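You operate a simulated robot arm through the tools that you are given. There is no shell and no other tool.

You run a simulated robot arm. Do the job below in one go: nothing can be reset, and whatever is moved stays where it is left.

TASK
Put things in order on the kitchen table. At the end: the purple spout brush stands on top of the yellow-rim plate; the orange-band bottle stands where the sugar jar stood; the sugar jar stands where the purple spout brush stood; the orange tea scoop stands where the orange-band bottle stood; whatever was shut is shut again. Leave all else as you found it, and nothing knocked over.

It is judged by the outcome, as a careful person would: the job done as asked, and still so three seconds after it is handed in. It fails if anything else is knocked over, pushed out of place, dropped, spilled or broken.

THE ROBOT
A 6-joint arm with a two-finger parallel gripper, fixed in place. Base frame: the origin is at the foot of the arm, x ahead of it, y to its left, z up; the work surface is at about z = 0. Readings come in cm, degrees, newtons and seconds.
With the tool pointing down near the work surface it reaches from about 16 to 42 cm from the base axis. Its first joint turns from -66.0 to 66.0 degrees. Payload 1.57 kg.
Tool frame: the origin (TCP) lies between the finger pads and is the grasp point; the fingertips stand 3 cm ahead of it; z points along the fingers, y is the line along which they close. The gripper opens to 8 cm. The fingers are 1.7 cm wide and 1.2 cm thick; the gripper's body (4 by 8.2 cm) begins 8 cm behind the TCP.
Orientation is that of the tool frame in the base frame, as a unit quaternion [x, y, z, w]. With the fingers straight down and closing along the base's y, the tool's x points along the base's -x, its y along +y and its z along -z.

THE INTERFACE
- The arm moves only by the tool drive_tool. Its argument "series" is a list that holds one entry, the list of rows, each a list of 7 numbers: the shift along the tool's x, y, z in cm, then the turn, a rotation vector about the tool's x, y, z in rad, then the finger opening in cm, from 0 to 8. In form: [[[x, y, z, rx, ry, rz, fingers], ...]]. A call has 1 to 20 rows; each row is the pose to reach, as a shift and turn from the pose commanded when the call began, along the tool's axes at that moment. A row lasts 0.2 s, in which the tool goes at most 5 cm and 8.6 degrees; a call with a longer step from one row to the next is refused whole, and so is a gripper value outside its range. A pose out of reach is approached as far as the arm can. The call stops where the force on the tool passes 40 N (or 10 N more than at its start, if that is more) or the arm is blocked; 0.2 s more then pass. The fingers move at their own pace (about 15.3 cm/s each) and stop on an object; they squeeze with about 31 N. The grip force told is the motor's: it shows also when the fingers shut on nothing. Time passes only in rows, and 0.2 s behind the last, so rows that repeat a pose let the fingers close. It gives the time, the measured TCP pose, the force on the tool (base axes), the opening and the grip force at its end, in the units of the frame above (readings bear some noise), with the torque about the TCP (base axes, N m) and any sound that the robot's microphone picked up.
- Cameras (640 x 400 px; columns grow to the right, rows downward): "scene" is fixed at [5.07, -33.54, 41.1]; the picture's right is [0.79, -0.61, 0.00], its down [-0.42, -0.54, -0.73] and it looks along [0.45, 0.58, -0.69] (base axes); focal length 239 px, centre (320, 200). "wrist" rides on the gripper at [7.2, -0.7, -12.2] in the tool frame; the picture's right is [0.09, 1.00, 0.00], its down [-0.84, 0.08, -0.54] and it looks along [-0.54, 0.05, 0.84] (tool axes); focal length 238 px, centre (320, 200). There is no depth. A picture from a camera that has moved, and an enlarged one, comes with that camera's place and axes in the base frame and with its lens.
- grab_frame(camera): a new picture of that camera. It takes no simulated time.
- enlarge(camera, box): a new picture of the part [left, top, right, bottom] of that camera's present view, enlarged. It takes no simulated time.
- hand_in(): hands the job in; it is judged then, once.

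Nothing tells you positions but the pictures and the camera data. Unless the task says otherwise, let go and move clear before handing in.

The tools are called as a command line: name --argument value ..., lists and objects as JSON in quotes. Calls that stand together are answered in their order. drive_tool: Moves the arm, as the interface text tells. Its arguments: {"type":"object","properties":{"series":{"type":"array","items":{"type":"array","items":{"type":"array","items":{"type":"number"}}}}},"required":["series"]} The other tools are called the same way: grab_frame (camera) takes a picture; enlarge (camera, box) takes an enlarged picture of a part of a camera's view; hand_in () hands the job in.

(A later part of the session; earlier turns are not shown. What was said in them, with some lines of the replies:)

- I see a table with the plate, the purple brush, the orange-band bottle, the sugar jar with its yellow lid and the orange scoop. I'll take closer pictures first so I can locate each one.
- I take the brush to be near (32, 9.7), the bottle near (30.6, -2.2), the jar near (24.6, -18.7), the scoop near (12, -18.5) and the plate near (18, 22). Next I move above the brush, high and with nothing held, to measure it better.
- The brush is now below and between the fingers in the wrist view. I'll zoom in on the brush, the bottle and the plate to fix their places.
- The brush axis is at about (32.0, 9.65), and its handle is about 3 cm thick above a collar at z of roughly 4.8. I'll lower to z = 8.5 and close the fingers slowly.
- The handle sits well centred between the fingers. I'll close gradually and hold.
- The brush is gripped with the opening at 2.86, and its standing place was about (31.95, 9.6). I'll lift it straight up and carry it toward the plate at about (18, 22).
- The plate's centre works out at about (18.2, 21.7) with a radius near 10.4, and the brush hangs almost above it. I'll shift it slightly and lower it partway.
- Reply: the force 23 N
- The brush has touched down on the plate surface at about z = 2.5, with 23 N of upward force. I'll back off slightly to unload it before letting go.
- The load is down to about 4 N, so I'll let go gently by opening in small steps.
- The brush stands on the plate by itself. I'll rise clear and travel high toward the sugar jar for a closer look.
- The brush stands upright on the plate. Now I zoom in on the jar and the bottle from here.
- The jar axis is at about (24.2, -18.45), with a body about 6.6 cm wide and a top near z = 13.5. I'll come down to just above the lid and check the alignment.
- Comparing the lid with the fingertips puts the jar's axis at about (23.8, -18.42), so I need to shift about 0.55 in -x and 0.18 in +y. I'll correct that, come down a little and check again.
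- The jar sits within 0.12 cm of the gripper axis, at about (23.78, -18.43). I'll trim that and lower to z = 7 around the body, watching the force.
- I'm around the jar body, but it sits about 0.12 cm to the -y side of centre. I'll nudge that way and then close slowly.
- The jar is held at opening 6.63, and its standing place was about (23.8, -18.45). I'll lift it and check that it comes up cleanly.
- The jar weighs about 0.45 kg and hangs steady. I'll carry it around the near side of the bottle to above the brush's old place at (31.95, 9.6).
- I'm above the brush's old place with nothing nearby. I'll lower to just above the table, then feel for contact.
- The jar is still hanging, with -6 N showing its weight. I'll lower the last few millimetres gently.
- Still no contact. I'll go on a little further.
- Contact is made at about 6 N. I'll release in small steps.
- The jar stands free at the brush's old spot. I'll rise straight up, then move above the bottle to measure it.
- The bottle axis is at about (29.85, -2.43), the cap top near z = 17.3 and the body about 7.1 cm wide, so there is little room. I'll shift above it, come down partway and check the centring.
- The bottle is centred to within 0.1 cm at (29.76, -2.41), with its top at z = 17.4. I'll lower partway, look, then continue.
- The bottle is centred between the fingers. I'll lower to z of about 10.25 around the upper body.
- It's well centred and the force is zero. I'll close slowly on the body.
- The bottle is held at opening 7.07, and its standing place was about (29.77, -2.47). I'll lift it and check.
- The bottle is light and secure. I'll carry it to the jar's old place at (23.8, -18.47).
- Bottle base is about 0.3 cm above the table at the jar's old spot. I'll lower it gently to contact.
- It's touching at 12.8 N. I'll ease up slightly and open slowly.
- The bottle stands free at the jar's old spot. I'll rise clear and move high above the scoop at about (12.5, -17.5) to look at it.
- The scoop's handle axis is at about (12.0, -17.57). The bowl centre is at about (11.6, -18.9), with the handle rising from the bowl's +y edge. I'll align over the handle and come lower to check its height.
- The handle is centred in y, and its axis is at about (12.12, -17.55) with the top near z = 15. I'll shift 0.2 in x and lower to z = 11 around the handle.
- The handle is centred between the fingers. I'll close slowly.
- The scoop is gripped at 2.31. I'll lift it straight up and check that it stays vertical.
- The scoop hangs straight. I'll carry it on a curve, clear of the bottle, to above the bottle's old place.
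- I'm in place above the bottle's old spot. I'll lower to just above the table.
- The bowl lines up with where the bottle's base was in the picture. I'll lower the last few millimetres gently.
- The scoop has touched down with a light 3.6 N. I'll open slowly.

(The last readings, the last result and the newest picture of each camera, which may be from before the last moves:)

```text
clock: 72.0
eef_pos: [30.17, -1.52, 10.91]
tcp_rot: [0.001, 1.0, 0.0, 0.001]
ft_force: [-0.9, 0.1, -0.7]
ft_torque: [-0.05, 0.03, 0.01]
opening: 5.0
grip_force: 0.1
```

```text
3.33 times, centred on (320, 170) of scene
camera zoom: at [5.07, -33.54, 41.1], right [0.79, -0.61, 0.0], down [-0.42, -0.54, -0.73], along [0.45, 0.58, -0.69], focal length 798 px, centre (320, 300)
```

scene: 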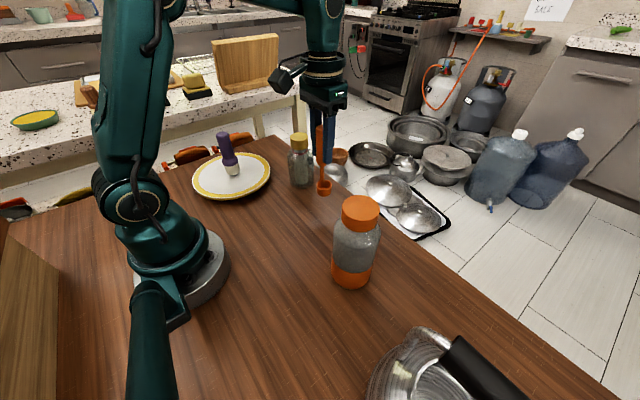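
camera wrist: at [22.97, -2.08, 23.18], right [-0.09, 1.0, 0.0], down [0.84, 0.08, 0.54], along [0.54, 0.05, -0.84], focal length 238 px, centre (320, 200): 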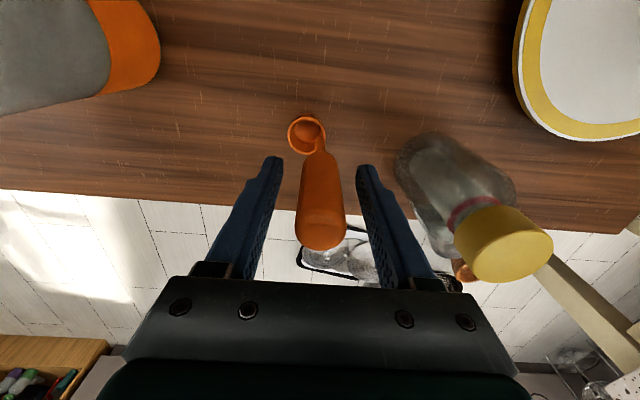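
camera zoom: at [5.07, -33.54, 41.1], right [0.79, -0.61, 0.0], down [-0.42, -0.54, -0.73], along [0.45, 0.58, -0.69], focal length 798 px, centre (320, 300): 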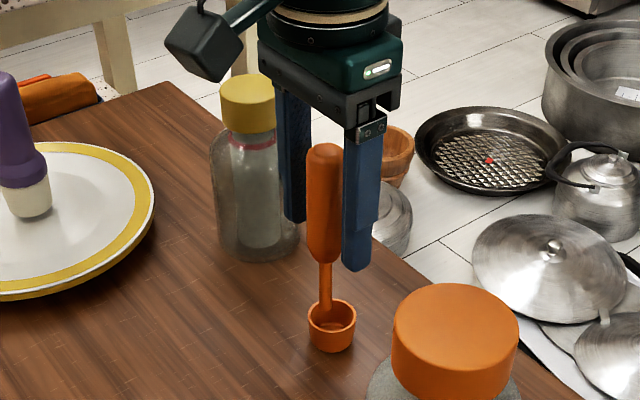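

The scoop stands on its own. I'll rise straight up and then take final checks.

drive_tool --series '[[[0, 0, -0.5, 0, 0, 0, 5.5], [0, 0, -1.5, 0, 0, 0, 6], [0, 0, -3, 0, 0, 0, 6], [0, 0, -5, 0, 0, 0, 6], [0, 0, -7.5, 0, 0, 0, 6], [0, 0, -10, 0, 0, 0, 6], [0, 0, -12, 0, 0, 0, 6], [0, 0, -13, 0, 0, 0, 6], [1.5, -0.5, -13, 0, 0, 0, 6], [4, -1.5, -13, 0, 0, 0, 6], [6.5, -2, -13, 0, 0, 0, 6], [8, -2, -13, 0, 0, 0, 6], [8, -2, -13, 0, 0, 0, 6]]]'

grab_frame --camera "wrist"

grab_frame --camera "scene"

enlarge --camera "scene" --box '[260, 110, 400, 230]'

enlarge --camera "scene" --box '[180, 110, 420, 300]'

```text
clock: 74.8
eef_pos: [22.05, -3.7, 23.86]
tcp_rot: [0.0, 1.0, 0.001, 0.001]
ft_force: [-0.2, -0.7, 0.3]
ft_torque: [0.01, 0.0, 0.02]
opening: 5.98
grip_force: 0.1
```

```text
taken
camera wrist: at [14.82, -4.24, 36.11], right [-0.09, 1.0, 0.0], down [0.84, 0.08, 0.54], along [0.54, 0.05, -0.84], focal length 238 px, centre (320, 200)
```

wrist: 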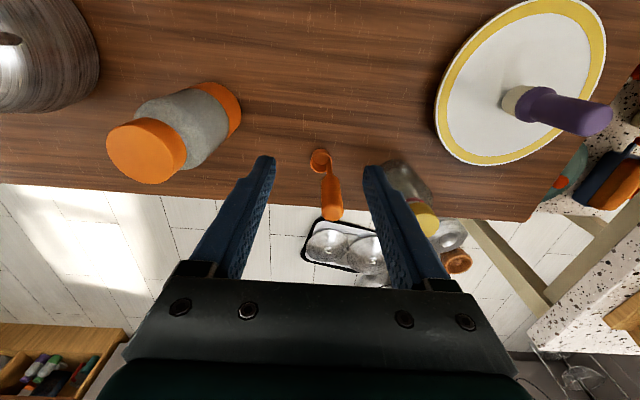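

```text
taken
```

scene: 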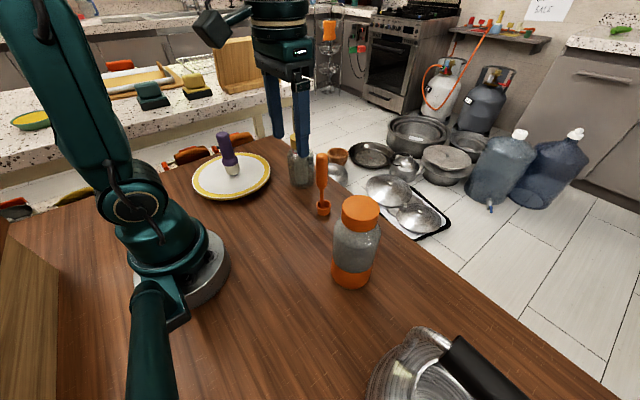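

```text
3.33 times, centred on (330, 170) of scene
camera zoom: at [5.06, -33.54, 41.1], right [0.79, -0.61, 0.0], down [-0.42, -0.54, -0.73], along [0.45, 0.58, -0.69], focal length 798 px, centre (287, 300)
```

zoom: 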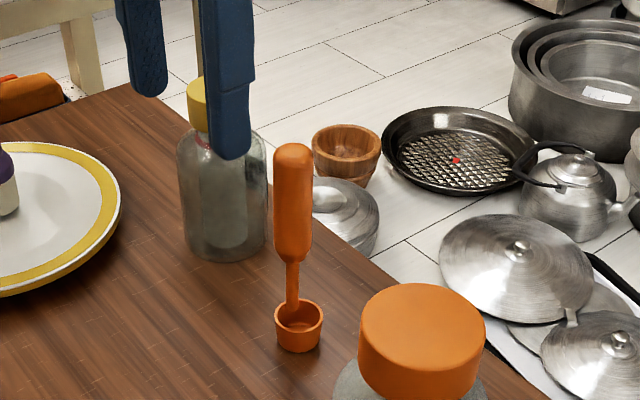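

```text
2.11 times, centred on (300, 205) of scene
camera zoom: at [5.06, -33.54, 41.1], right [0.79, -0.61, 0.0], down [-0.42, -0.54, -0.73], along [0.45, 0.58, -0.69], focal length 504 px, centre (362, 190)
```

zoom: 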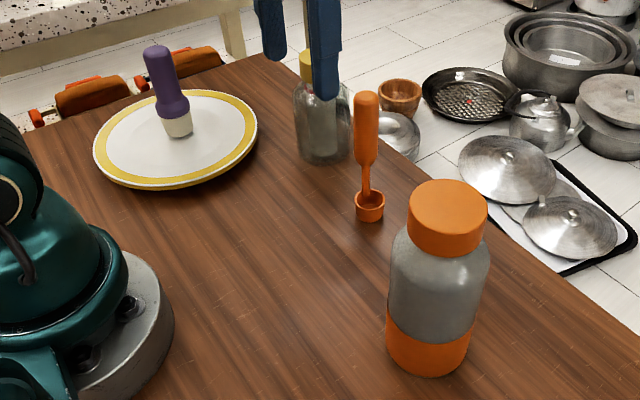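

All four objects stand in their new places, and the plate and pot haven't moved. I'll wait a couple of seconds and confirm nothing is drifting.

drive_tool --series '[[[0, 0, 0, 0, 0, 0, 6], [0, 0, 0, 0, 0, 0, 6], [0, 0, 0, 0, 0, 0, 6], [0, 0, 0, 0, 0, 0, 6], [0, 0, 0, 0, 0, 0, 6], [0, 0, 0, 0, 0, 0, 6], [0, 0, 0, 0, 0, 0, 6], [0, 0, 0, 0, 0, 0, 6], [0, 0, 0, 0, 0, 0, 6], [0, 0, 0, 0, 0, 0, 6]]]'

grab_frame --camera "scene"

enlarge --camera "scene" --box '[260, 110, 400, 230]'

```text
clock: 77.0
eef_pos: [22.12, -3.66, 23.9]
tcp_rot: [0.0, 1.0, 0.001, 0.001]
ft_force: [0.2, 0.6, 0.1]
ft_torque: [0.0, 0.01, 0.02]
opening: 6.01
grip_force: 0.0
```

```text
taken
```

scene: 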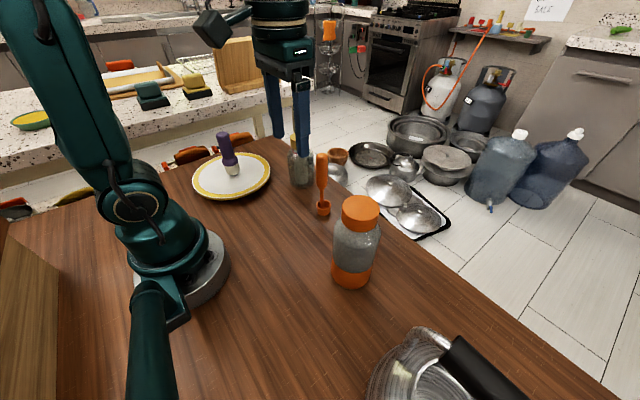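

```text
3.33 times, centred on (330, 170) of scene
camera zoom: at [5.07, -33.54, 41.1], right [0.79, -0.61, 0.0], down [-0.42, -0.54, -0.73], along [0.45, 0.58, -0.69], focal length 798 px, centre (287, 300)
```

zoom: 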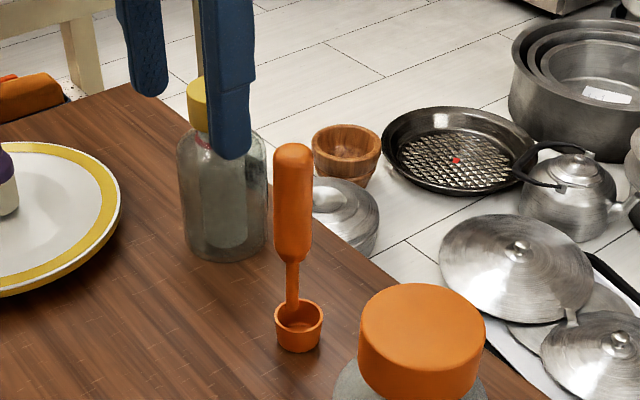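

Nothing has moved: the brush is on the plate, the jar at the brush's spot, the bottle at the jar's spot and the scoop at the bottle's spot. Both lids are still on and the arm is clear, so I'm handing in.

hand_in

```text
The job is handed in.
```

The kitchen table is set as you asked, and I've handed the job in. When I checked about two seconds before that, everything was standing upright and still.

- **Purple spout brush:** stands at the centre of the yellow-rim plate.
- **Sugar jar:** stands where the brush was, within about half a centimetre.
- **Orange-band bottle:** stands where the sugar jar was.
- **Orange tea scoop:** its bowl stands where the bottle was, about 0.3 cm off centre. I did that on purpose because the handle rises from one side of the bowl.

Both lids stayed on throughout. The plate is where it was, nothing was knocked over, and the arm is clear of everything.
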